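You operate a simulated robot arm through the tools that you are given. There is no shell and no other tool.

Carry out the task below with a simulated robot arm. There is one attempt and no reset: what you move stays moved.

## Task
Put things in order on the top of the dining table. At the end: the pink dotted pot from the top of the dining table stands on top of the red book; the green candle stands where the pink dotted pot stood; the brown wooden ring stands on top of the silver apple tray; the grey pewter ring stands where the brown wooden ring stood; the dressing jar stands where the grey pewter ring stood; whatever was shut is shut again. Leave all else as you found it, and nothing knocked over.

It is judged by the outcome, as a careful person would: the job done as asked, and still so three seconds after it is handed in. It fails if anything else is knocked over, pushed out of place, dropped, spilled or broken.

## Robot
A 7-joint arm with a two-finger parallel gripper, fixed in place. Base frame: the origin is at the foot of the arm, x ahead of it, y to its left, z up; the work surface is at about z = 750. Readings come in mm, degrees, newtons and seconds.
With the tool pointing down near the work surface it reaches from about 100 to 660 mm from the base axis. Its first joint turns from -66.0 to 66.0 degrees. Payload 1.57 kg.
Tool frame: the origin (TCP) lies between the finger pads and is the grasp point; the fingertips stand 30 mm ahead of it; z points along the fingers, y is the line along which they close. Largest opening 80 mm; finger width 17, thickness 12; the body of the gripper, 40 by 82 mm, starts 80 mm behind the TCP.
Orientation is told as [roll, pitch, yaw] about the base's x, y, z axes, in that order, counted from this pose: with the fingers straight down and closing along the base's y, the tool's x points along the base's -x, its y along +y and its z along -z.

## Interface
- The arm moves only by the tool arm_command. Its argument "targets" is a list that holds one entry, the list of rows, each a list of 7 numbers: the finger opening in mm, from 0 to 80, then the shift along the tool's x, y, z in mm, then the turn, a rotation vector about the tool's x, y, z in degrees. In form: [[[fingers, x, y, z, wx, wy, wz], ...]]. A call has 1 to 20 rows; each row shifts and turns the commanded pose from where the row before left it, along the tool's axes as they then stand. Rows are played at 5 a second. More than 50 mm and 8.6 degrees between two rows, or a gripper value outside its range, and nothing of the call is played. Where a pose cannot be reached the arm comes as near as it can. A force on the tool above 40 N (or 10 N above the force at the start of the call, whichever is more), or a blocked arm, ends the call early, and 0.2 s more pass. Each finger travels about 72 mm/s and halts on what it meets, pressing with about 43 N; the grip force reading is that of the motor and also rises with nothing between the fingers. The clock runs only during rows and for 0.2 s after the last one: add rows that do not move to give the fingers time. It gives the time, the measured TCP pose, the force on the tool (base axes), the opening and the grip force at its end, in the units of the frame above (readings bear some noise), with the torque about the TCP (base axes, N m) and any sound that the robot's microphone picked up.
- Cameras (640 x 400 px; columns grow to the right, rows downward): "scene" is fixed at [53.8, 435.1, 1416.9]; the picture's right is [-0.78, -0.62, 0.00], its down [-0.39, 0.49, -0.78] and it looks along [0.48, -0.61, -0.63] (base axes); focal length 322 px, centre (320, 200). "wrist" rides on the gripper at [72, -7, -122] in the tool frame; the picture's right is [0.09, 1.00, 0.00], its down [-0.84, 0.08, -0.54] and it looks along [-0.54, 0.05, 0.84] (tool axes); focal length 238 px, centre (320, 200). There is no depth. A picture from a camera that has moved, and an enlarged one, comes with that camera's place and axes in the base frame and with its lens.
- capture(camera): a new picture of that camera. The clock stands still meanwhile.
- zoom(camera, box): a new picture of the part [left, top, right, bottom] of that camera's present view, enlarged. The clock stands still meanwhile.
- finish_job(): hands the job in; it is judged then, once.

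Places have to be worked out from the pictures, the camera data and where the tool is seen. Open the gripper and draw the arm clear of the work before you hand the job in, unless the task says otherwise.

The tools are called after "Call:" as name(argument=value, ...) on one line, values as JSON. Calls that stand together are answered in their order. arm_command: Moves the arm, as the interface text tells. Its arguments: {"type":"object","properties":{"targets":{"type":"array","items":{"type":"array","items":{"type":"array","items":{"type":"number"}}}}},"required":["targets"]} The other tools are called the same way: capture (camera) takes a picture; zoom (camera, box) takes an enlarged picture of a part of a camera's view; finish_job () hands the job in.

At the start:

```text
t: 0.0
tcp_pos: [402.7, -146.7, 1027.8]
orientation: [0.0, 0.0, 0.0]
ft_force: [0.2, 1.1, 0.4]
torque: [0.04, -0.01, -0.02]
gripper_width: 79.9
finger_force: 0.1
```

scene: 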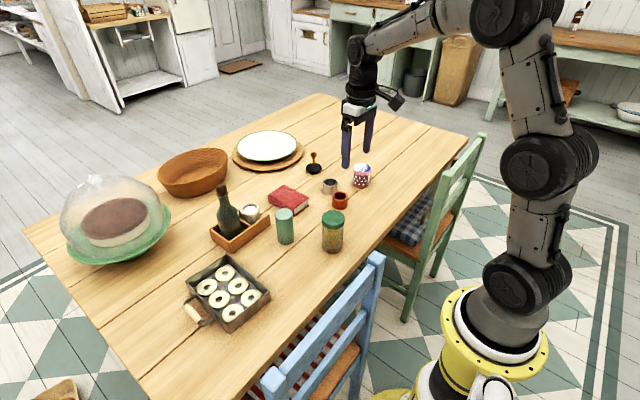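
wrist: 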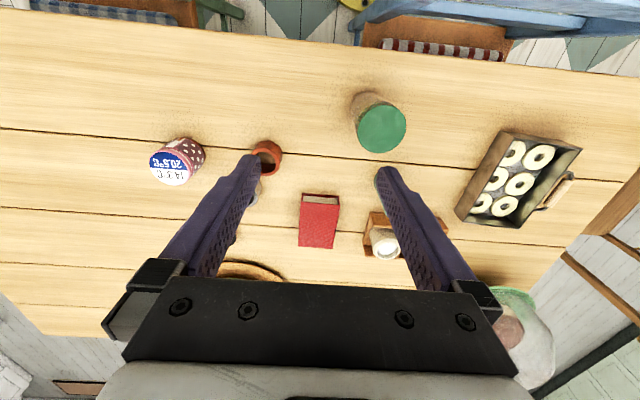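

I'll start by looking closer at the table from both cameras to identify each object.

Call:
zoom(camera="scene", box=[260, 140, 400, 228])

Call:
zoom(camera="scene", box=[180, 170, 360, 282])

Call:
zoom(camera="scene", box=[150, 80, 470, 280])

```text
4.55 times, centred on (330, 184) of scene
camera zoom: at [53.8, 435.1, 1416.9], right [-0.78, -0.62, 0.0], down [-0.39, 0.49, -0.78], along [0.48, -0.61, -0.63], focal length 1463 px, centre (274, 273)
```

zoom: 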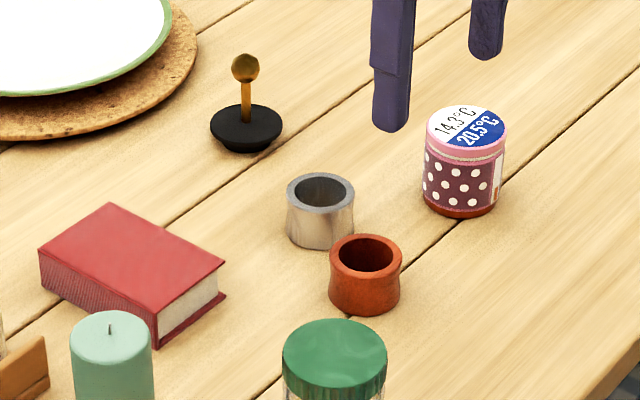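

```text
3.56 times, centred on (270, 226) of scene
camera zoom: at [53.8, 435.1, 1416.9], right [-0.78, -0.62, 0.0], down [-0.39, 0.49, -0.78], along [0.48, -0.61, -0.63], focal length 1144 px, centre (498, 108)
```

zoom: 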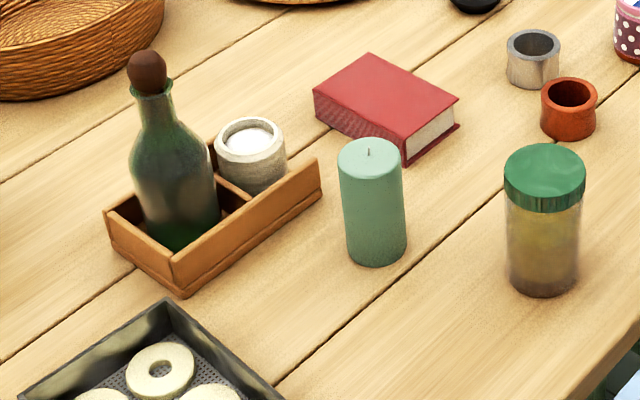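

```text
2.00 times, centred on (310, 180) of scene
camera zoom: at [53.8, 435.1, 1416.9], right [-0.78, -0.62, 0.0], down [-0.39, 0.49, -0.78], along [0.48, -0.61, -0.63], focal length 644 px, centre (340, 240)
```

zoom: 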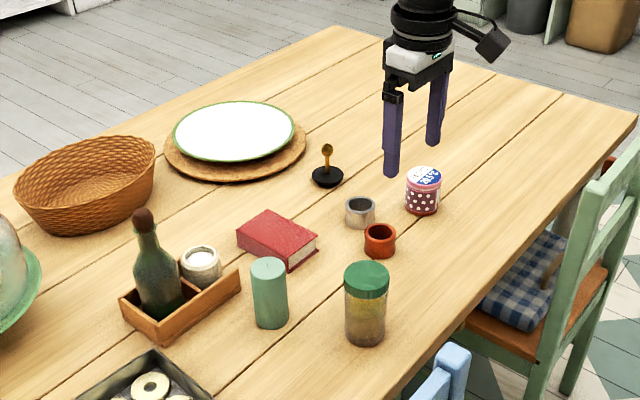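

The task names a "silver apple tray", so I check the dark tray with rings and the rest of the table for candidates.

Call:
zoom(camera="scene", box=[170, 245, 290, 345])

Call:
zoom(camera="scene", box=[290, 145, 350, 183])

Call:
zoom(camera="scene", box=[40, 130, 300, 290])

Call:
zoom(camera="wrist", box=[340, 60, 640, 260])

```text
4.00 times, centred on (230, 295) of scene
camera zoom: at [53.8, 435.1, 1416.9], right [-0.78, -0.62, 0.0], down [-0.39, 0.49, -0.78], along [0.48, -0.61, -0.63], focal length 1287 px, centre (680, -180)
```

zoom: 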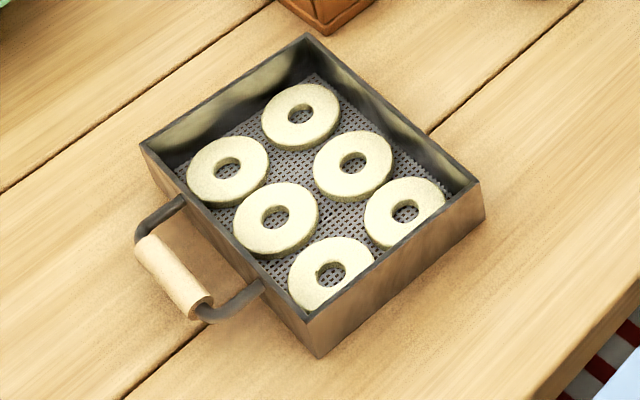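

```text
10.53 times, centred on (320, 164) of scene
camera zoom: at [53.8, 435.1, 1416.9], right [-0.78, -0.62, 0.0], down [-0.39, 0.49, -0.78], along [0.48, -0.61, -0.63], focal length 3387 px, centre (320, 579)
```

zoom: 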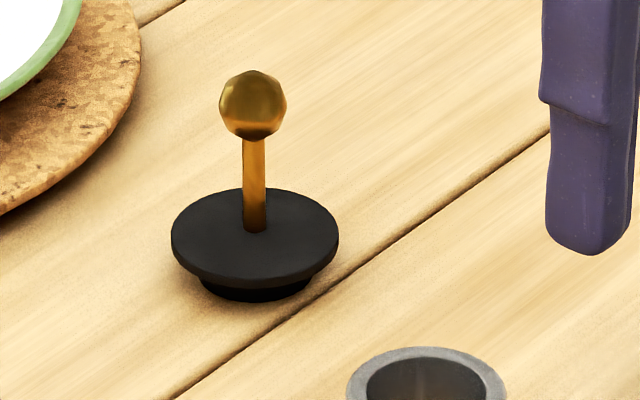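

```text
2.46 times, centred on (170, 210) of scene
camera zoom: at [53.8, 435.1, 1416.9], right [-0.78, -0.62, 0.0], down [-0.39, 0.49, -0.78], along [0.48, -0.61, -0.63], focal length 792 px, centre (689, 175)
```

zoom: 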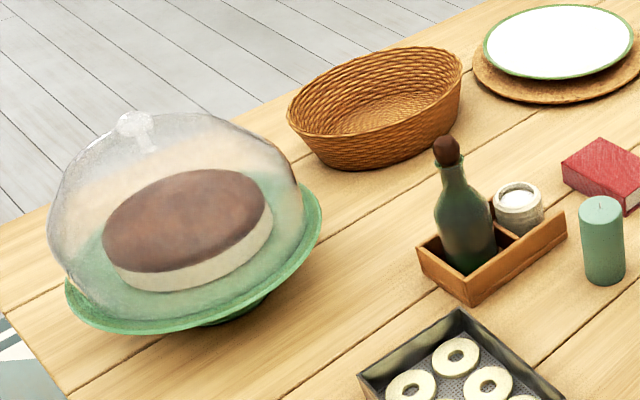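

```text
2.00 times, centred on (490, 160) of wrist
camera zoom: at [332.0, -154.0, 1151.0], right [-0.09, 1.0, 0.0], down [0.84, 0.08, 0.54], along [0.54, 0.05, -0.84], focal length 477 px, centre (-20, 280)
```

zoom: 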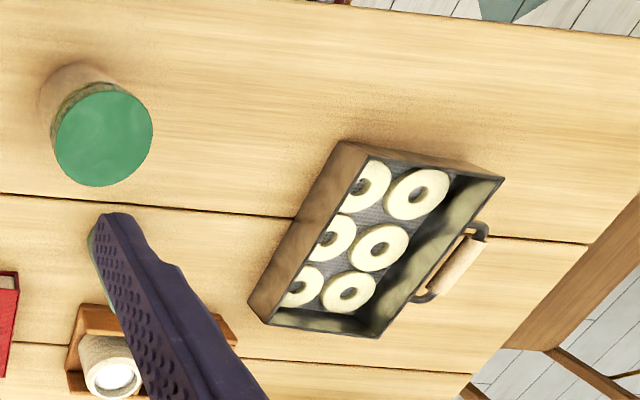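

The tray with apple rings at about (511, 210) is the only tray in view, so I take it as the "silver apple tray". The green-lidded jar at about (403, -62) is the dressing jar. I place the pot at about (505, -365), brown ring (495, -226), grey ring (567, -268), candle (528, -8) and book centre (632, -133). I move above the pot first to check it.

Call:
arm_command(targets=[[[80, -17, -36.4, 8, 0, 0, 0], [80, -17, -36.4, 8, 0, 0, 0], [80, -17, -36.4, 8, 0, 0, 0], [80, -17, -36.4, 8, 0, 0, 0], [80, -17, -36.4, 8, 0, 0, 0], [80, -17, -36.4, 8, 0, 0, 0], [80, 0, 0, 0, 0, 0, 0]]])

Call:
capture(camera="wrist")

Call:
capture(camera="scene")

```text
t: 1.6
tcp_pos: [505.1, -366.5, 981.1]
orientation: [-0.1, 0.0, 0.0]
ft_force: [-0.2, -0.9, -0.2]
torque: [0.01, -0.02, -0.02]
gripper_width: 80.0
finger_force: 0.1
```

```text
taken
camera wrist: at [434.1, -373.2, 1103.6], right [-0.09, 1.0, 0.0], down [0.84, 0.08, 0.54], along [0.54, 0.05, -0.84], focal length 238 px, centre (320, 200)
```

wrist: 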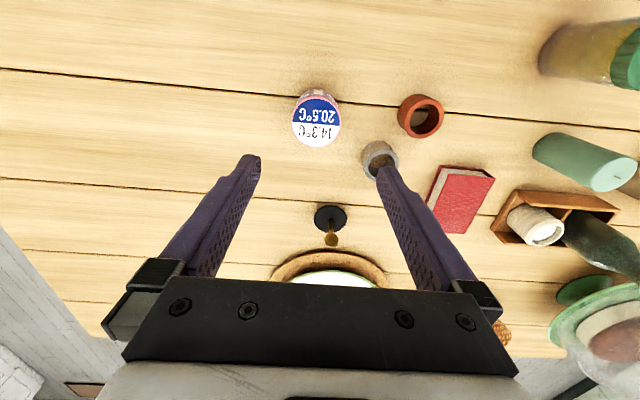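

```text
taken
```

scene: 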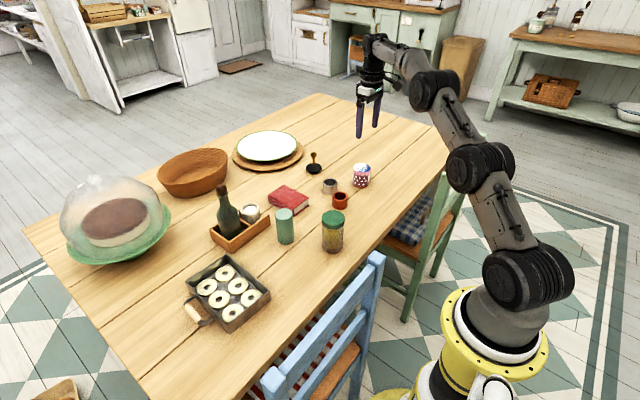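

The pot sits almost directly beneath the tool. I zoom the wrist view to measure the pot and both rings precisely.

Call:
zoom(camera="wrist", box=[270, 70, 470, 195])

Call:
zoom(camera="scene", box=[310, 150, 390, 200])

```text
3.20 times, centred on (370, 132) of wrist
camera zoom: at [434.1, -373.2, 1103.6], right [-0.09, 1.0, 0.0], down [0.84, 0.08, 0.54], along [0.54, 0.05, -0.84], focal length 763 px, centre (160, 416)
```

zoom: 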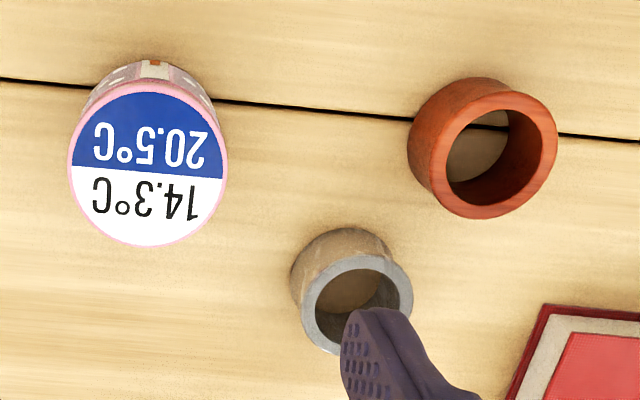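

```text
8.00 times, centred on (350, 175) of scene
camera zoom: at [53.8, 435.1, 1416.9], right [-0.78, -0.62, 0.0], down [-0.39, 0.49, -0.78], along [0.48, -0.61, -0.63], focal length 2574 px, centre (80, 400)
```

zoom: 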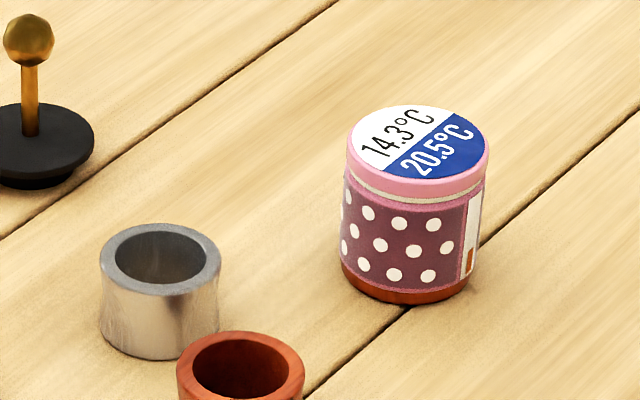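

From both cameras the pot comes to about (509, -371), 60 mm wide with its top at z≈815. The brown ring is near (500, -229) and the grey ring near (569, -270). I descend over the pot with the fingers open.

Call:
arm_command(targets=[[[80, -4, -4.5, 25, 0, 0, 0], [80, 0, 0, 30, 0, 0, 0], [80, 0, 0, 30, 0, 0, 0], [80, 0, 0, 30, 0, 0, 0], [80, 0, 0, 30, 0, 0, 0], [80, 0, 0, 24, 0, 0, 0], [80, 0, 0, 14, 0, 0, 0], [80, 0, 0, 10, 0, 0, 0], [80, 0, 0, 0, 0, 0, 0]]])

Call:
zoom(camera="scene", box=[300, 120, 420, 195])

Call:
capture(camera="wrist")

```text
t: 3.6
tcp_pos: [508.9, -368.2, 786.3]
orientation: [0.0, 0.0, -0.1]
ft_force: [-0.1, 0.0, 0.5]
torque: [-0.01, 0.01, 0.01]
gripper_width: 79.9
finger_force: 0.0
```

```text
5.33 times, centred on (360, 158) of scene
camera zoom: at [53.8, 435.1, 1416.9], right [-0.78, -0.62, 0.0], down [-0.39, 0.49, -0.78], along [0.48, -0.61, -0.63], focal length 1716 px, centre (107, 427)
```

zoom: 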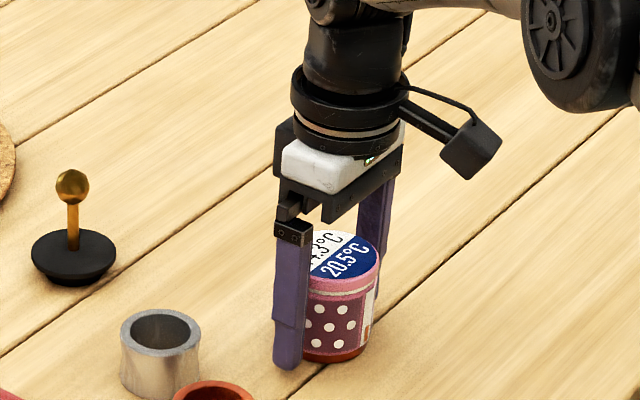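

```text
taken
camera wrist: at [438.1, -376.1, 909.1], right [-0.09, 1.0, 0.0], down [0.84, 0.08, 0.54], along [0.54, 0.05, -0.84], focal length 238 px, centre (320, 200)
```

wrist: 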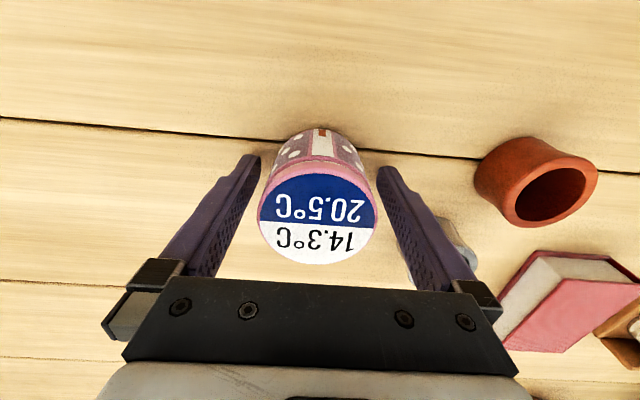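

The pot is centred between the fingers with no contact. I close the gripper on it and lift a little to check the grip.

Call:
arm_command(targets=[[[66, 0, 0, 0, 0, 0, 0], [50, 0, 0, 0, 0, 0, 0], [45, 0, 0, 0, 0, 0, 0], [45, 0, 0, 0, 0, 0, 0]]])

```text
t: 4.6
tcp_pos: [508.9, -370.5, 786.4]
orientation: [0.0, 0.1, -0.1]
ft_force: [-0.7, -0.2, 1.1]
torque: [0.04, -0.03, -0.06]
gripper_width: 59.6
finger_force: 43.2
```

Pot is held at 59.6 mm with 43 N. I lift it straight up slowly.

Call:
arm_command(targets=[[[45, 0, 0, -6, 0, 0, 0], [45, 0, 0, -10, 0, 0, 0], [45, 0, 0, -20, 0, 0, 0], [45, 0, 0, -30, 0, 0, 0], [45, 0, 0, -30, 0, 0, 0], [45, 0, 0, -24, 0, 0, 0], [45, 0, 0, 0, 0, 0, 0]]])

Call:
zoom(camera="scene", box=[260, 90, 420, 210])

Call:
capture(camera="wrist")

```text
t: 6.2
tcp_pos: [505.8, -370.3, 907.1]
orientation: [0.0, 0.0, 0.1]
ft_force: [0.6, -0.3, -2.8]
torque: [0.01, -0.04, -0.02]
gripper_width: 59.3
finger_force: 43.1
```

```text
3.33 times, centred on (340, 150) of scene
camera zoom: at [53.9, 435.1, 1416.9], right [-0.78, -0.62, 0.0], down [-0.39, 0.49, -0.78], along [0.48, -0.61, -0.63], focal length 1073 px, centre (253, 367)
```

zoom: 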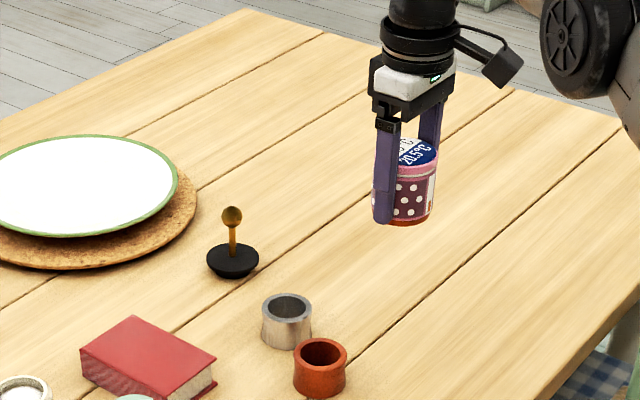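

```text
taken
camera wrist: at [436.4, -377.6, 1030.6], right [-0.09, 1.0, 0.0], down [0.84, 0.08, 0.54], along [0.54, 0.05, -0.84], focal length 238 px, centre (320, 200)
```

wrist: 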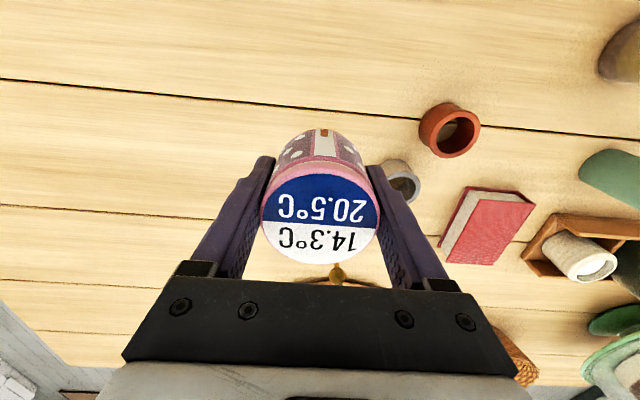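

The pot is held securely upright. I carry it level to above the book at about (620, -134).

Call:
arm_command(targets=[[[45, -8, 17, 0, 0, 0, 0], [45, -14, 29.6, 0, 0, 0, 0], [45, -14, 29.6, 0, 0, 0, 0], [45, -14, 29.6, 0, 0, 0, 0], [45, -14, 29.6, 0, 0, 0, 0], [45, -14, 29.6, 0, 0, 0, 0], [45, -14, 29.6, 0, 0, 0, 0], [45, -11.3, 24, 0, 0, 0, 0], [45, -8, 17, 0, 0, 0, 0], [45, 0, 0, 0, 0, 0, 0], [45, 0, 0, 0, 0, 0, 0]]])

Call:
zoom(camera="scene", box=[220, 110, 380, 230])

Call:
capture(camera="wrist")

```text
t: 8.6
tcp_pos: [618.4, -135.0, 906.2]
orientation: [0.1, 0.1, 0.0]
ft_force: [1.1, 0.3, -2.5]
torque: [0.01, -0.02, 0.0]
gripper_width: 59.5
finger_force: 43.2
```

```text
3.33 times, centred on (300, 170) of scene
camera zoom: at [53.9, 435.1, 1416.9], right [-0.78, -0.62, 0.0], down [-0.39, 0.49, -0.78], along [0.48, -0.61, -0.63], focal length 1073 px, centre (387, 300)
```

zoom: 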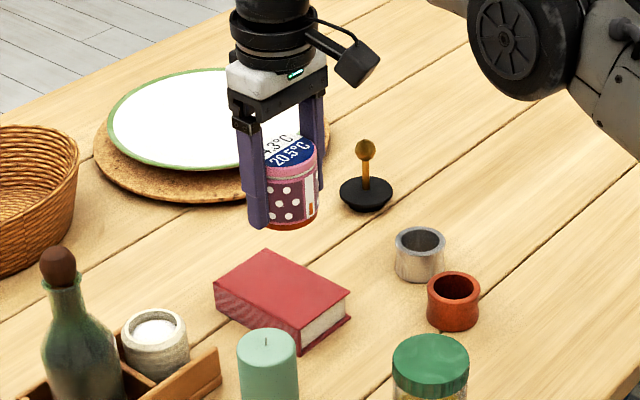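

```text
taken
camera wrist: at [547.8, -140.9, 1029.5], right [-0.09, 1.0, 0.0], down [0.84, 0.08, 0.54], along [0.54, 0.05, -0.84], focal length 238 px, centre (320, 200)
```

wrist: 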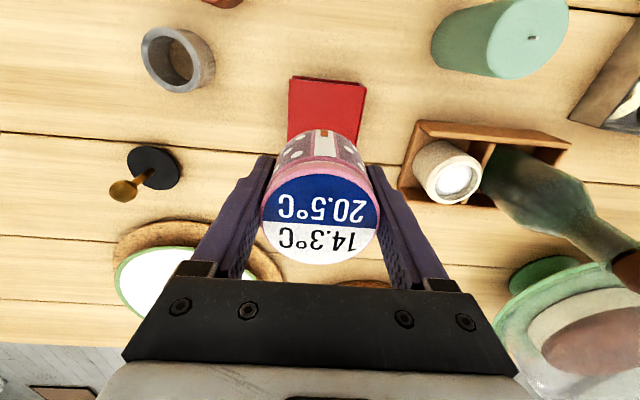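

From both views the book top spans about x 578–687, y -171…-96, at z≈777. I descend to just above it at x≈624.

Call:
arm_command(targets=[[[45, -4, 0, 16, 0, 0, 0], [45, 0, 0, 22, 0, 0, 0], [45, 0, 0, 20, 0, 0, 0], [45, 0, 0, 14, 0, 0, 0], [45, 0, 0, 8, 0, 0, 0], [45, 0, 0, 4, 0, 0, 0], [45, 0, 0, 0, 0, 0, 0], [45, 0, 0, 0, 0, 0, 0]]])

Call:
zoom(camera="scene", box=[250, 145, 350, 220])

Call:
capture(camera="wrist")

```text
t: 10.4
tcp_pos: [624.2, -133.4, 822.3]
orientation: [0.0, 0.0, 0.0]
ft_force: [-0.1, 0.4, -2.0]
torque: [0.0, 0.0, -0.05]
gripper_width: 59.4
finger_force: 43.3
```

```text
5.33 times, centred on (300, 182) of scene
camera zoom: at [53.9, 435.1, 1416.9], right [-0.78, -0.62, 0.0], down [-0.39, 0.49, -0.78], along [0.48, -0.61, -0.63], focal length 1716 px, centre (427, 293)
```

zoom: 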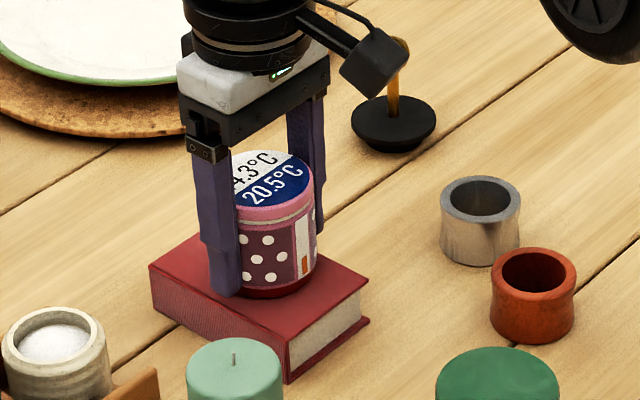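

```text
taken
camera wrist: at [553.2, -140.7, 945.4], right [-0.09, 1.0, 0.0], down [0.84, 0.08, 0.54], along [0.54, 0.05, -0.84], focal length 238 px, centre (320, 200)
```

wrist: 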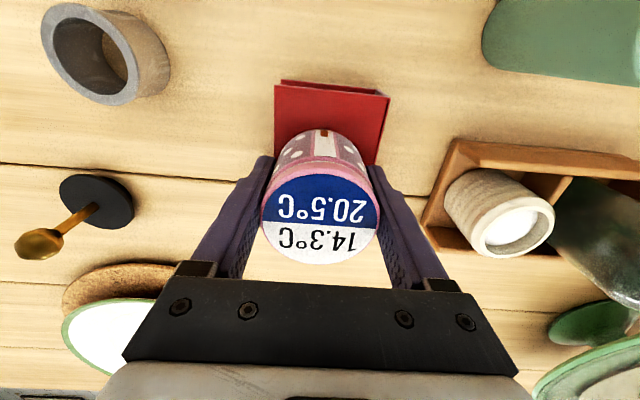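

The pot hovers a few mm above the book, inside its edges. I creep down in 1.5 mm steps while watching the force.

Call:
arm_command(targets=[[[45, 0, 0, 2, 0, 0, 0], [45, 0, 0, 2, 0, 0, 0], [45, 0, 0, 1.5, 0, 0, 0], [45, 0, 0, 1, 0, 0, 0], [45, 0, 0, 0, 0, 0, 0]]])

```text
t: 11.6
tcp_pos: [624.8, -133.9, 819.7]
orientation: [0.0, -0.3, 0.0]
ft_force: [-8.5, 3.7, 22.2]
torque: [0.3, 0.76, 0.02]
gripper_width: 59.3
finger_force: 42.8
```

Contact is felt (22 N), so the book top is slightly higher than I estimated. I back off a touch to relieve the push before opening.

Call:
arm_command(targets=[[[45, 0, 0, -1.5, 0, 0, 0], [45, 0, 0, -1, 0, 0, 0], [45, 0, 0, 0, 0, 0, 0]]])

Call:
zoom(camera="scene", box=[250, 145, 350, 220])

```text
t: 12.4
tcp_pos: [624.8, -133.4, 821.3]
orientation: [0.0, -0.2, 0.1]
ft_force: [-1.8, 3.6, 18.7]
torque: [0.27, 0.32, -0.02]
gripper_width: 59.3
finger_force: 42.9
```

```text
5.33 times, centred on (300, 182) of scene
camera zoom: at [53.4, 435.3, 1416.9], right [-0.78, -0.62, 0.0], down [-0.39, 0.49, -0.78], along [0.48, -0.61, -0.63], focal length 1716 px, centre (427, 293)
```

zoom: 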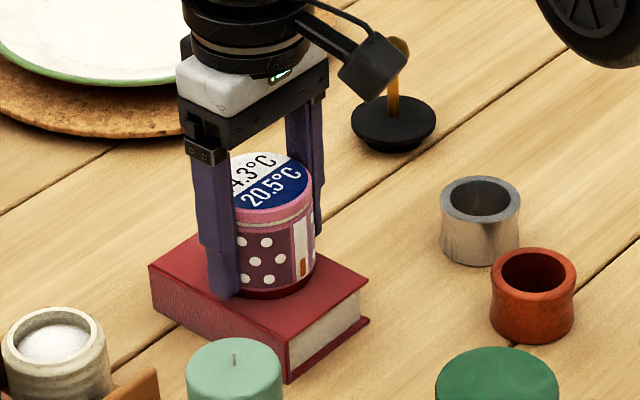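

Still about 19 N of push, so I raise another 1.5 mm and check again.

Call:
arm_command(targets=[[[45, 0, 0, -1, 0, 0, 0], [45, 0, 0, -0.5, 0, 0, 0], [45, 0, 0, 0, 0, 0, 0]]])

```text
t: 13.2
tcp_pos: [625.0, -134.9, 821.4]
orientation: [0.0, -0.1, 0.0]
ft_force: [5.4, 3.3, 11.4]
torque: [0.16, -0.27, -0.05]
gripper_width: 59.5
finger_force: 43.0
```

The force is dropping (11 N). One more mm should leave it just resting, and then I open slowly.

Call:
arm_command(targets=[[[45, 0, 0, -1, 0, 0, 0], [45, 0, 0, 0, 0, 0, 0]]])

```text
t: 13.8
tcp_pos: [623.3, -133.1, 820.6]
orientation: [0.0, 0.2, 0.1]
ft_force: [3.2, -1.1, 4.3]
torque: [-0.02, -0.34, -0.03]
gripper_width: 59.2
finger_force: 43.4
```

The pot now just rests on the book. I open the fingers gradually.

Call:
arm_command(targets=[[[60, 0, 0, 0, 0, 0, 0], [63, 0, 0, 0, 0, 0, 0], [68, 0, 0, 0, 0, 0, 0], [74, 0, 0, 0, 0, 0, 0], [79, 0, 0, 0, 0, 0, 0], [79, 0, 0, 0, 0, 0, 0]]])

Call:
zoom(camera="scene", box=[250, 145, 350, 220])

Call:
capture(camera="wrist")

```text
t: 15.2
tcp_pos: [623.1, -134.5, 821.5]
orientation: [0.1, 0.1, 0.0]
ft_force: [0.5, -0.1, -0.2]
torque: [-0.03, 0.02, 0.01]
gripper_width: 79.0
finger_force: 0.0
```

```text
5.33 times, centred on (300, 182) of scene
camera zoom: at [53.8, 435.1, 1416.9], right [-0.78, -0.62, 0.0], down [-0.39, 0.49, -0.78], along [0.48, -0.61, -0.63], focal length 1716 px, centre (427, 293)
```

zoom: 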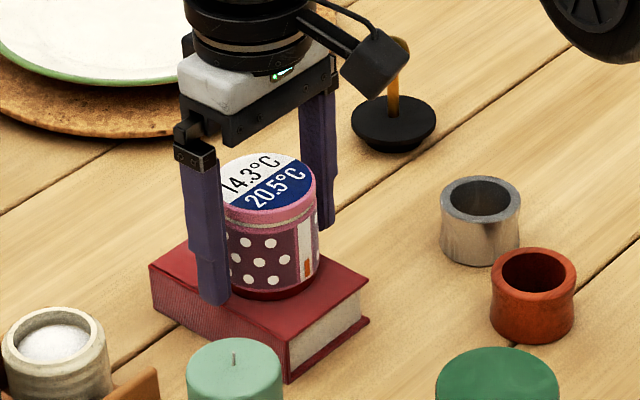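

```text
taken
camera wrist: at [553.1, -141.3, 944.7], right [-0.09, 1.0, 0.0], down [0.84, 0.08, 0.54], along [0.54, 0.05, -0.84], focal length 238 px, centre (320, 200)
```

wrist: 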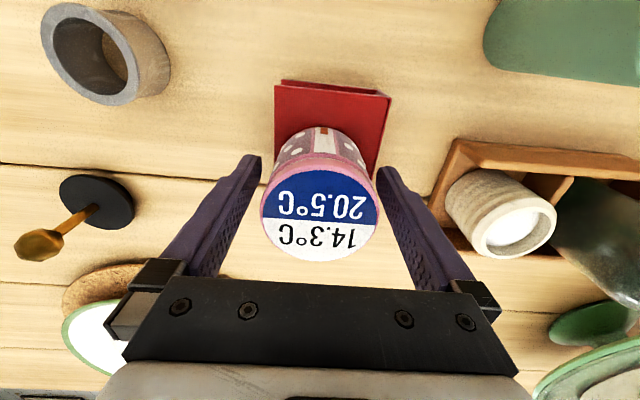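

The pot stands upright on the book. I rise straight up, then move over the candle and look.

Call:
arm_command(targets=[[[79, 0, 0, -10, 0, 0, 0], [79, 0, 0, -25, 0, 0, 0], [79, 0, 0, -45, 0, 0, 0], [79, 0, 0, -50, 0, 0, 0], [79, 0, 0, -50, 0, 0, 0], [80, 24, 31.5, 0, 0, 0, 0], [80, 24, 31.5, 0, 0, 0, 0], [80, 24, 31.5, 0, 0, 0, 0], [80, 24, 31.5, 0, 0, 0, 0], [80, 0, 0, 0, 0, 0, 0], [80, 0, 0, 0, 0, 0, 0]]])

Call:
capture(camera="wrist")

Call:
zoom(camera="scene", box=[260, 190, 360, 265])

Call:
zoom(camera="scene", box=[250, 145, 350, 220])

```text
t: 17.6
tcp_pos: [527.7, -9.2, 987.7]
orientation: [0.0, 0.0, 0.1]
ft_force: [-1.1, 0.2, 0.8]
torque: [-0.01, 0.0, -0.01]
gripper_width: 79.8
finger_force: 0.2
out of reach, approached as far as the arm can: row 5
```

```text
taken
camera wrist: at [457.2, -16.7, 1111.1], right [-0.09, 1.0, 0.0], down [0.84, 0.08, 0.54], along [0.54, 0.05, -0.84], focal length 238 px, centre (320, 200)
```

wrist: 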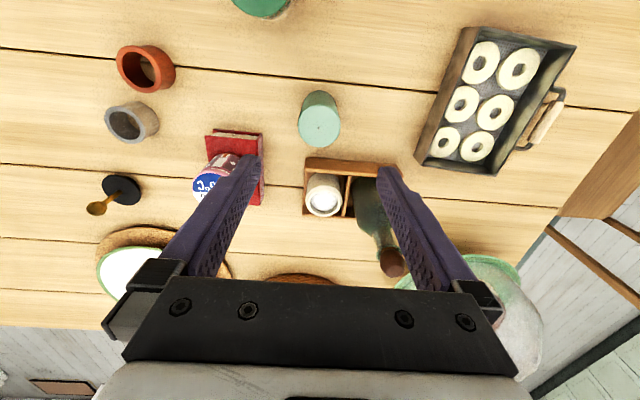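

```text
5.33 times, centred on (310, 228) of scene
camera zoom: at [53.8, 435.1, 1416.9], right [-0.78, -0.62, 0.0], down [-0.39, 0.49, -0.78], along [0.48, -0.61, -0.63], focal length 1716 px, centre (373, 53)
```

zoom: 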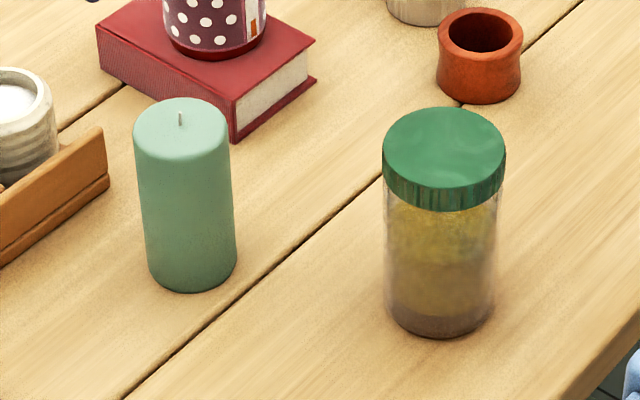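

```text
5.33 times, centred on (300, 182) of scene
camera zoom: at [53.8, 435.1, 1416.9], right [-0.78, -0.62, 0.0], down [-0.39, 0.49, -0.78], along [0.48, -0.61, -0.63], focal length 1716 px, centre (427, 293)
```

zoom: 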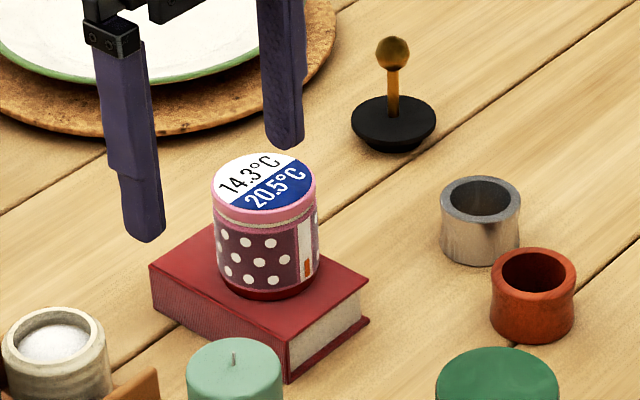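

The pot stays put on the book. I place the candle at about (530, -10), 48 mm wide with its top at z≈844. I descend over it.

Call:
arm_command(targets=[[[80, -2.5, -2, 22, 0, 0, 0], [80, 0, 0, 30, 0, 0, 0], [80, 0, 0, 30, 0, 0, 0], [80, 0, 0, 30, 0, 0, 0], [80, 0, 0, 30, 0, 0, 0], [80, 0, 0, 25, 0, 0, 0], [80, 0, 0, 15, 0, 0, 0], [80, 0, 0, 10, 0, 0, 0], [80, 0, 0, 0, 0, 0, 0]]])

Call:
capture(camera="wrist")

Call:
zoom(camera="scene", box=[230, 160, 350, 260])

```text
t: 19.6
tcp_pos: [528.8, -10.4, 796.8]
orientation: [0.0, 0.0, -0.1]
ft_force: [-0.7, 0.4, 0.0]
torque: [0.04, 0.01, 0.02]
gripper_width: 80.0
finger_force: 0.0
```

```text
taken
camera wrist: at [458.9, -17.2, 919.9], right [-0.09, 1.0, 0.0], down [0.84, 0.08, 0.54], along [0.54, 0.05, -0.84], focal length 238 px, centre (320, 200)
```

wrist: 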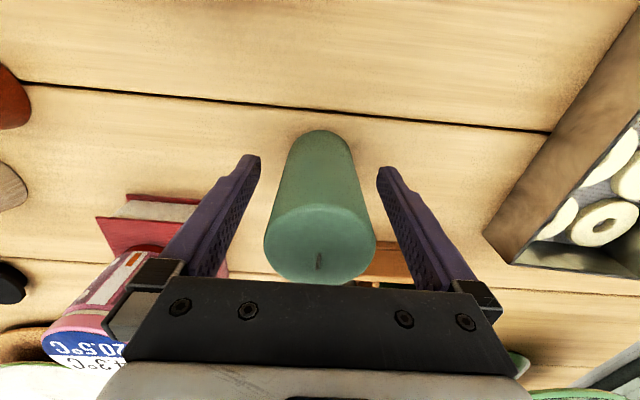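

```text
4.00 times, centred on (290, 210) of scene
camera zoom: at [53.8, 435.1, 1416.9], right [-0.78, -0.62, 0.0], down [-0.39, 0.49, -0.78], along [0.48, -0.61, -0.63], focal length 1287 px, centre (440, 160)
```

zoom: 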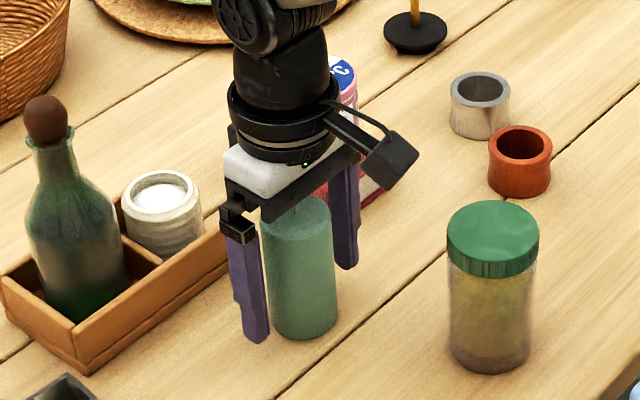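

The candle is centred between the fingers. I close on it.

Call:
arm_command(targets=[[[64, 0, 0, 0, 0, 0, 0], [52, 0, 0, 0, 0, 0, 0], [40, 0, 0, 0, 0, 0, 0], [36, 0, 0, 0, 0, 0, 0], [36, 0, 0, 0, 0, 0, 0]]])

```text
t: 20.8
tcp_pos: [529.8, -10.7, 798.7]
orientation: [0.0, 0.1, -0.1]
ft_force: [-0.2, -0.6, 0.0]
torque: [0.03, 0.02, 0.02]
gripper_width: 47.2
finger_force: 43.0
```

Candle gripped at 47 mm. I lift it to about z=920 and carry it toward the pot's former spot.

Call:
arm_command(targets=[[[36, 0, 0, -6, 0, 0, 0], [36, 0, 0, -15, 0, 0, 0], [36, 0, 0, -30, 0, 0, 0], [36, 0, 0, -35, 0, 0, 0], [36, 0, 0, -26, 0, 0, 0], [36, 0, 0, -12, 0, 0, 0], [36, 0, 0, 0, 0, 0, 0]]])

Call:
zoom(camera="scene", box=[230, 120, 390, 240])

```text
t: 22.4
tcp_pos: [527.9, -10.7, 920.1]
orientation: [0.0, 0.0, 0.0]
ft_force: [0.1, -0.7, -1.3]
torque: [-0.01, 0.01, 0.05]
gripper_width: 47.2
finger_force: 42.8
```

```text
3.33 times, centred on (310, 180) of scene
camera zoom: at [53.8, 435.1, 1416.9], right [-0.78, -0.62, 0.0], down [-0.39, 0.49, -0.78], along [0.48, -0.61, -0.63], focal length 1073 px, centre (353, 267)
```

zoom: 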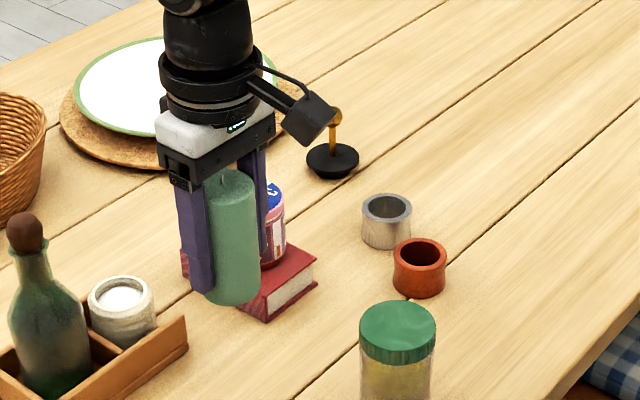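

The candle is up and upright. I carry it level to above (509, -371).

Call:
arm_command(targets=[[[36, 1, -18, 0, 0, 0, 0], [36, 2, -34, 0, 0, 0, 0], [36, 2, -36, 0, 0, 0, 0], [36, 2, -36, 0, 0, 0, 0], [36, 2, -36, 0, 0, 0, 0], [36, 2, -36, 0, 0, 0, 0], [36, 2, -36, 0, 0, 0, 0], [36, 2, -36, 0, 0, 0, 0], [36, 2, -36, 0, 0, 0, 0], [36, 2, -34, 0, 0, 0, 0], [36, 1.5, -22, 0, 0, 0, 0], [36, 0, 0, 0, 0, 0, 0], [36, 0, 0, 0, 0, 0, 0]]])

Call:
zoom(camera="scene", box=[260, 90, 420, 210])

Call:
capture(camera="wrist")

```text
t: 25.2
tcp_pos: [508.9, -372.4, 920.1]
orientation: [-0.1, 0.0, -0.1]
ft_force: [0.3, -0.3, -0.9]
torque: [0.01, -0.01, 0.01]
gripper_width: 47.2
finger_force: 43.4
```

```text
3.33 times, centred on (340, 150) of scene
camera zoom: at [53.9, 435.1, 1416.9], right [-0.78, -0.62, 0.0], down [-0.39, 0.49, -0.78], along [0.48, -0.61, -0.63], focal length 1073 px, centre (253, 367)
```

zoom: 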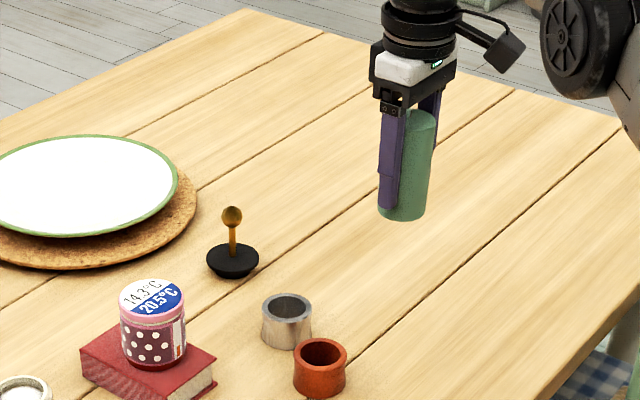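

```text
taken
camera wrist: at [437.5, -379.2, 1043.2], right [-0.09, 1.0, 0.0], down [0.84, 0.08, 0.54], along [0.54, 0.05, -0.84], focal length 238 px, centre (320, 200)
```

wrist: 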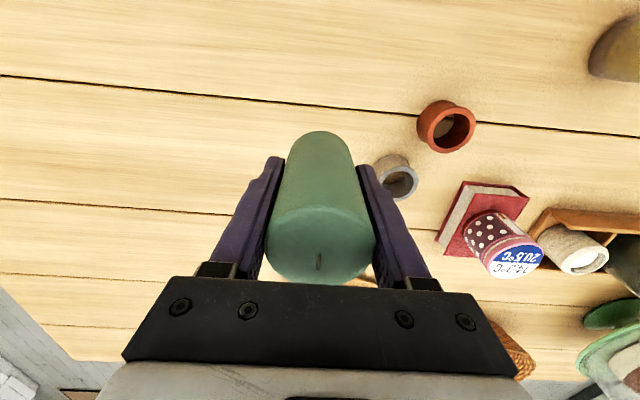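

The candle is above the pot's old spot. I descend 119 mm of the 124 mm I lifted, easing at the end.

Call:
arm_command(targets=[[[36, 0, 0, 15, 0, 0, 0], [36, 0, 0, 28, 0, 0, 0], [36, 0, 0, 30, 0, 0, 0], [36, 0, 0, 24, 0, 0, 0], [36, 0, 0, 14, 0, 0, 0], [36, 0, 0, 7, 0, 0, 0], [36, 0, 0, 2, 0, 0, 0], [36, 0, 0, 0, 0, 0, 0]]])

```text
t: 27.0
tcp_pos: [508.3, -370.0, 802.0]
orientation: [0.0, 0.0, -0.1]
ft_force: [-0.2, -0.3, -1.9]
torque: [0.03, -0.01, 0.03]
gripper_width: 47.1
finger_force: 43.4
```

No contact yet at z=802. I lower the last few mm in small steps.

Call:
arm_command(targets=[[[36, 0, 0, 1.5, 0, 0, 0], [36, 0, 0, 1, 0, 0, 0], [36, 0, 0, 1, 0, 0, 0], [36, 0, 0, 0, 0, 0, 0]]])

```text
t: 28.0
tcp_pos: [507.5, -370.0, 797.0]
orientation: [-0.1, -0.1, 0.0]
ft_force: [0.1, -0.2, -0.6]
torque: [0.03, 0.02, 0.0]
gripper_width: 46.9
finger_force: 43.5
```

Call:
arm_command(targets=[[[36, 0, 0, 0.8, 0, 0, 0], [36, 0, 0, 0.7, 0, 0, 0], [36, 0, 0, 0, 0, 0, 0]]])

Call:
zoom(camera="scene", box=[310, 120, 410, 195])

```text
t: 28.8
tcp_pos: [508.2, -370.5, 796.7]
orientation: [-0.1, -0.1, 0.0]
ft_force: [-3.9, 2.9, 11.6]
torque: [0.37, 0.31, 0.04]
gripper_width: 47.0
finger_force: 43.3
```

```text
5.33 times, centred on (360, 158) of scene
camera zoom: at [53.5, 435.3, 1416.9], right [-0.78, -0.62, 0.0], down [-0.39, 0.49, -0.78], along [0.48, -0.61, -0.63], focal length 1716 px, centre (107, 427)
```

zoom: 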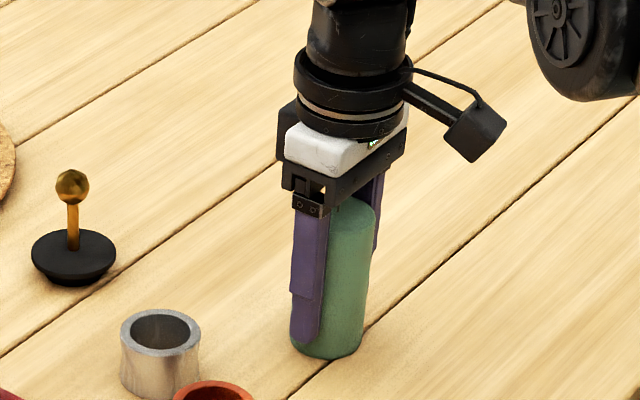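

The candle touches the table (about 12 N). I ease up 0.7 mm and open slowly.

Call:
arm_command(targets=[[[36, 0, 0, -0.7, 0, 0, 0], [46, 0, 0, 0, 0, 0, 0], [50, 0, 0, 0, 0, 0, 0], [56, 0, 0, 0, 0, 0, 0], [64, 0, 0, 0, 0, 0, 0], [74, 0, 0, 0, 0, 0, 0], [80, 0, 0, 0, 0, 0, 0], [80, 0, 0, 0, 0, 0, 0]]])

Call:
zoom(camera="scene", box=[310, 120, 410, 195])

Call:
capture(camera="wrist")

```text
t: 30.6
tcp_pos: [508.2, -370.2, 796.2]
orientation: [0.0, 0.1, 0.0]
ft_force: [0.1, -0.3, -0.2]
torque: [0.0, -0.01, 0.01]
gripper_width: 79.9
finger_force: 0.0
```

```text
5.33 times, centred on (360, 158) of scene
camera zoom: at [53.8, 435.1, 1416.9], right [-0.78, -0.62, 0.0], down [-0.39, 0.49, -0.78], along [0.48, -0.61, -0.63], focal length 1716 px, centre (107, 427)
```

zoom: 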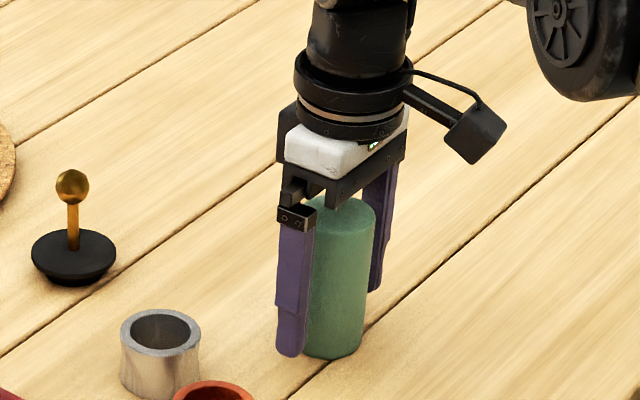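

```text
taken
camera wrist: at [437.4, -377.5, 918.9], right [-0.09, 1.0, 0.0], down [0.84, 0.08, 0.54], along [0.54, 0.05, -0.84], focal length 238 px, centre (320, 200)
```

wrist: 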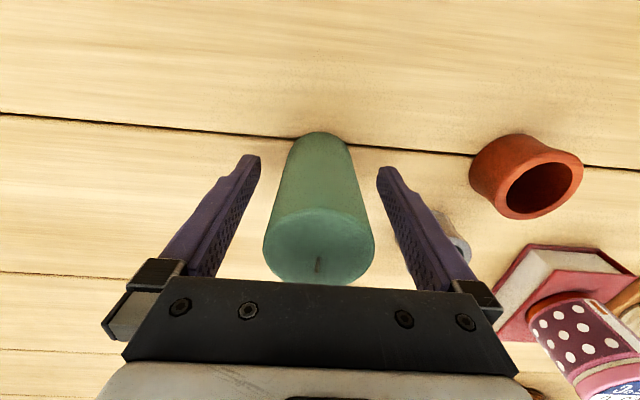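

The candle stands where the pot was. I rise clear and move above the brown ring at about (500, -230).

Call:
arm_command(targets=[[[80, 0, 0, -10, 0, 0, 0], [80, 0, 0, -30, 0, 0, 0], [80, 0, 0, -45, 0, 0, 0], [80, 0, 0, -45, 0, 0, 0], [80, 0, 0, -10, 0, 0, 0], [80, 2.1, 35, 0, 0, 0, 0], [80, 2.1, 35, 0, 0, 0, 0], [80, 2.1, 35, 0, 0, 0, 0], [80, 2.1, 35, 0, 0, 0, 0], [80, 0, 0, 0, 0, 0, 0], [80, 0, 0, 0, 0, 0, 0]]])

Call:
capture(camera="wrist")

Call:
zoom(camera="scene", box=[310, 145, 390, 205])

```text
t: 33.0
tcp_pos: [500.1, -230.4, 934.5]
orientation: [0.0, 0.0, 0.1]
ft_force: [0.4, -0.6, -0.9]
torque: [-0.01, -0.01, -0.01]
gripper_width: 79.7
finger_force: 0.0
```

```text
taken
camera wrist: at [430.4, -236.9, 1057.4], right [-0.09, 1.0, 0.0], down [0.84, 0.08, 0.54], along [0.54, 0.05, -0.84], focal length 238 px, centre (320, 200)
```

wrist: 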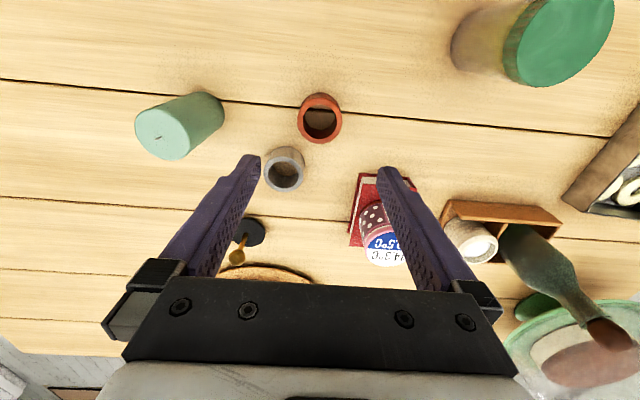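

```text
6.67 times, centred on (350, 175) of scene
camera zoom: at [53.8, 435.1, 1416.9], right [-0.78, -0.62, 0.0], down [-0.39, 0.49, -0.78], along [0.48, -0.61, -0.63], focal length 2145 px, centre (120, 367)
```

zoom: 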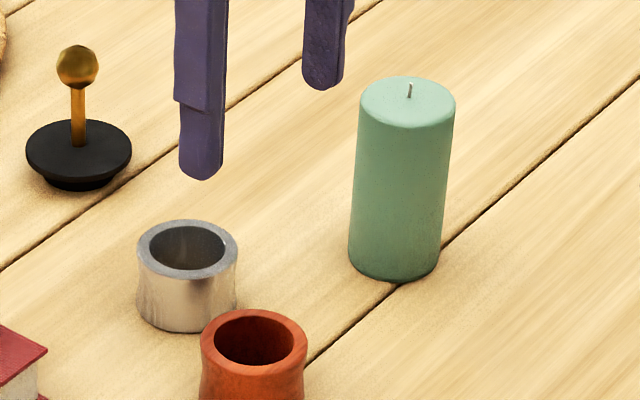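

I zoom the wrist view on the two rings to refine their positions.

Call:
zoom(camera="wrist", box=[250, 80, 378, 160])

Call:
zoom(camera="scene", box=[310, 165, 370, 215])

```text
5.00 times, centred on (314, 120) of wrist
camera zoom: at [430.4, -236.9, 1057.4], right [-0.09, 1.0, 0.0], down [0.84, 0.08, 0.54], along [0.54, 0.05, -0.84], focal length 1192 px, centre (350, 600)
```

zoom: 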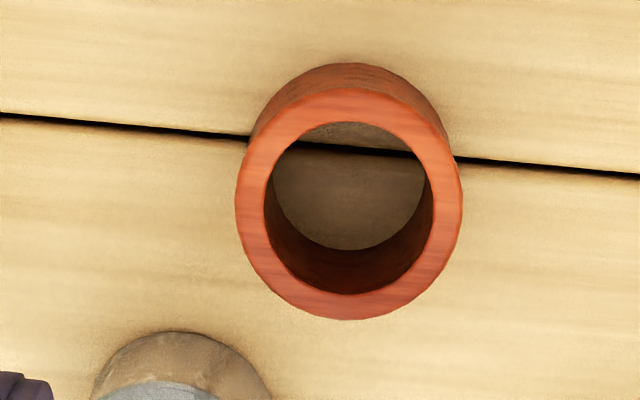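

```text
8.00 times, centred on (340, 190) of scene
camera zoom: at [53.8, 435.1, 1416.9], right [-0.78, -0.62, 0.0], down [-0.39, 0.49, -0.78], along [0.48, -0.61, -0.63], focal length 2574 px, centre (160, 280)
```

zoom: 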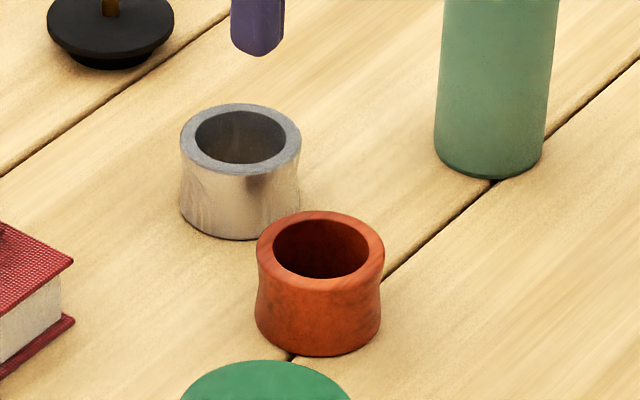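

The brown ring is at (500, -231), 51 mm across and directly below the tool. I descend to grip it with the fingertips about 5 mm above the table.

Call:
arm_command(targets=[[[80, 0, 0, 25, 0, 0, 0], [80, 0, 0, 30, 0, 0, 0], [80, 0, 0, 30, 0, 0, 0], [80, 0, 0, 30, 0, 0, 0], [80, 0, 0, 20, 0, 0, 0], [80, 0, 0, 10, 0, 0, 0], [80, 0, 0, 3, 0, 0, 0], [80, 0, 0, 0, 0, 0, 0]]])

Call:
capture(camera="wrist")

Call:
zoom(camera="scene", box=[290, 145, 390, 220])

```text
t: 34.8
tcp_pos: [499.9, -230.4, 786.3]
orientation: [0.0, 0.0, -0.1]
ft_force: [-0.6, 0.1, -0.4]
torque: [-0.01, 0.0, -0.01]
gripper_width: 80.0
finger_force: 0.0
```

```text
taken
camera wrist: at [429.8, -238.4, 910.1], right [-0.09, 1.0, 0.0], down [0.84, 0.08, 0.54], along [0.54, 0.05, -0.84], focal length 238 px, centre (320, 200)
```

wrist: 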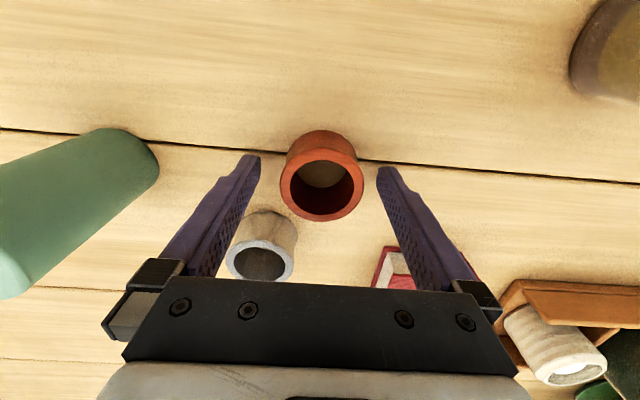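

```text
5.33 times, centred on (340, 182) of scene
camera zoom: at [53.8, 435.1, 1416.9], right [-0.78, -0.62, 0.0], down [-0.39, 0.49, -0.78], along [0.48, -0.61, -0.63], focal length 1716 px, centre (213, 293)
```

zoom: 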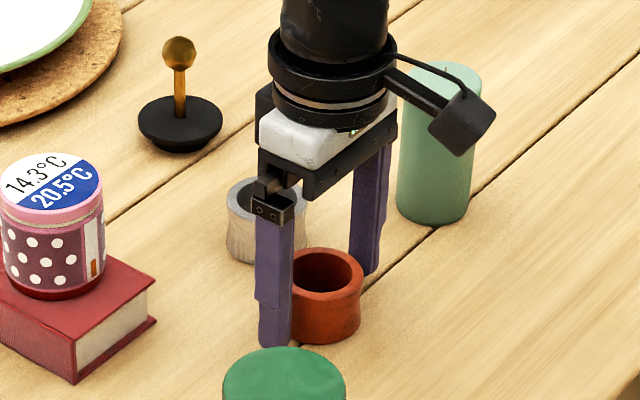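

The ring is centred between the fingers. I close on it.

Call:
arm_command(targets=[[[66, 0, 0, 0, 0, 0, 0], [54, 0, 0, 0, 0, 0, 0], [44, 0, 0, 0, 0, 0, 0], [40, 0, 0, 0, 0, 0, 0], [40, 0, 0, 0, 0, 0, 0]]])

```text
t: 36.0
tcp_pos: [500.1, -230.7, 787.3]
orientation: [0.0, 0.1, 0.0]
ft_force: [-0.2, 0.1, 0.1]
torque: [-0.03, 0.03, 0.01]
gripper_width: 50.4
finger_force: 43.2
```

Ring gripped at 50.4 mm. I lift it slowly and check.

Call:
arm_command(targets=[[[40, 0, 0, -5, 0, 0, 0], [40, 0, 0, -12, 0, 0, 0], [40, 0, 0, -28, 0, 0, 0], [40, 0, 0, -35, 0, 0, 0], [40, 0, 0, -35, 0, 0, 0], [40, 0, 0, -20, 0, 0, 0], [40, 0, 0, -10, 0, 0, 0], [40, 0, 0, 0, 0, 0, 0]]])

Call:
zoom(camera="scene", box=[270, 115, 390, 205])

```text
t: 37.8
tcp_pos: [499.3, -230.5, 934.1]
orientation: [0.0, 0.0, 0.0]
ft_force: [-0.2, -0.7, -0.1]
torque: [-0.02, 0.01, -0.04]
gripper_width: 50.1
finger_force: 43.0
```

```text
4.44 times, centred on (330, 160) of scene
camera zoom: at [53.8, 435.1, 1416.9], right [-0.78, -0.62, 0.0], down [-0.39, 0.49, -0.78], along [0.48, -0.61, -0.63], focal length 1430 px, centre (276, 378)
```

zoom: 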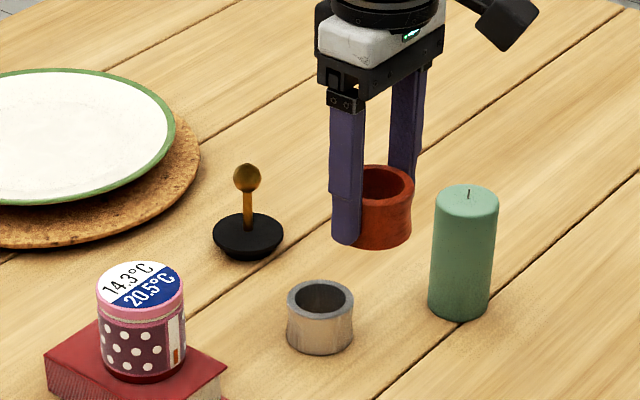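

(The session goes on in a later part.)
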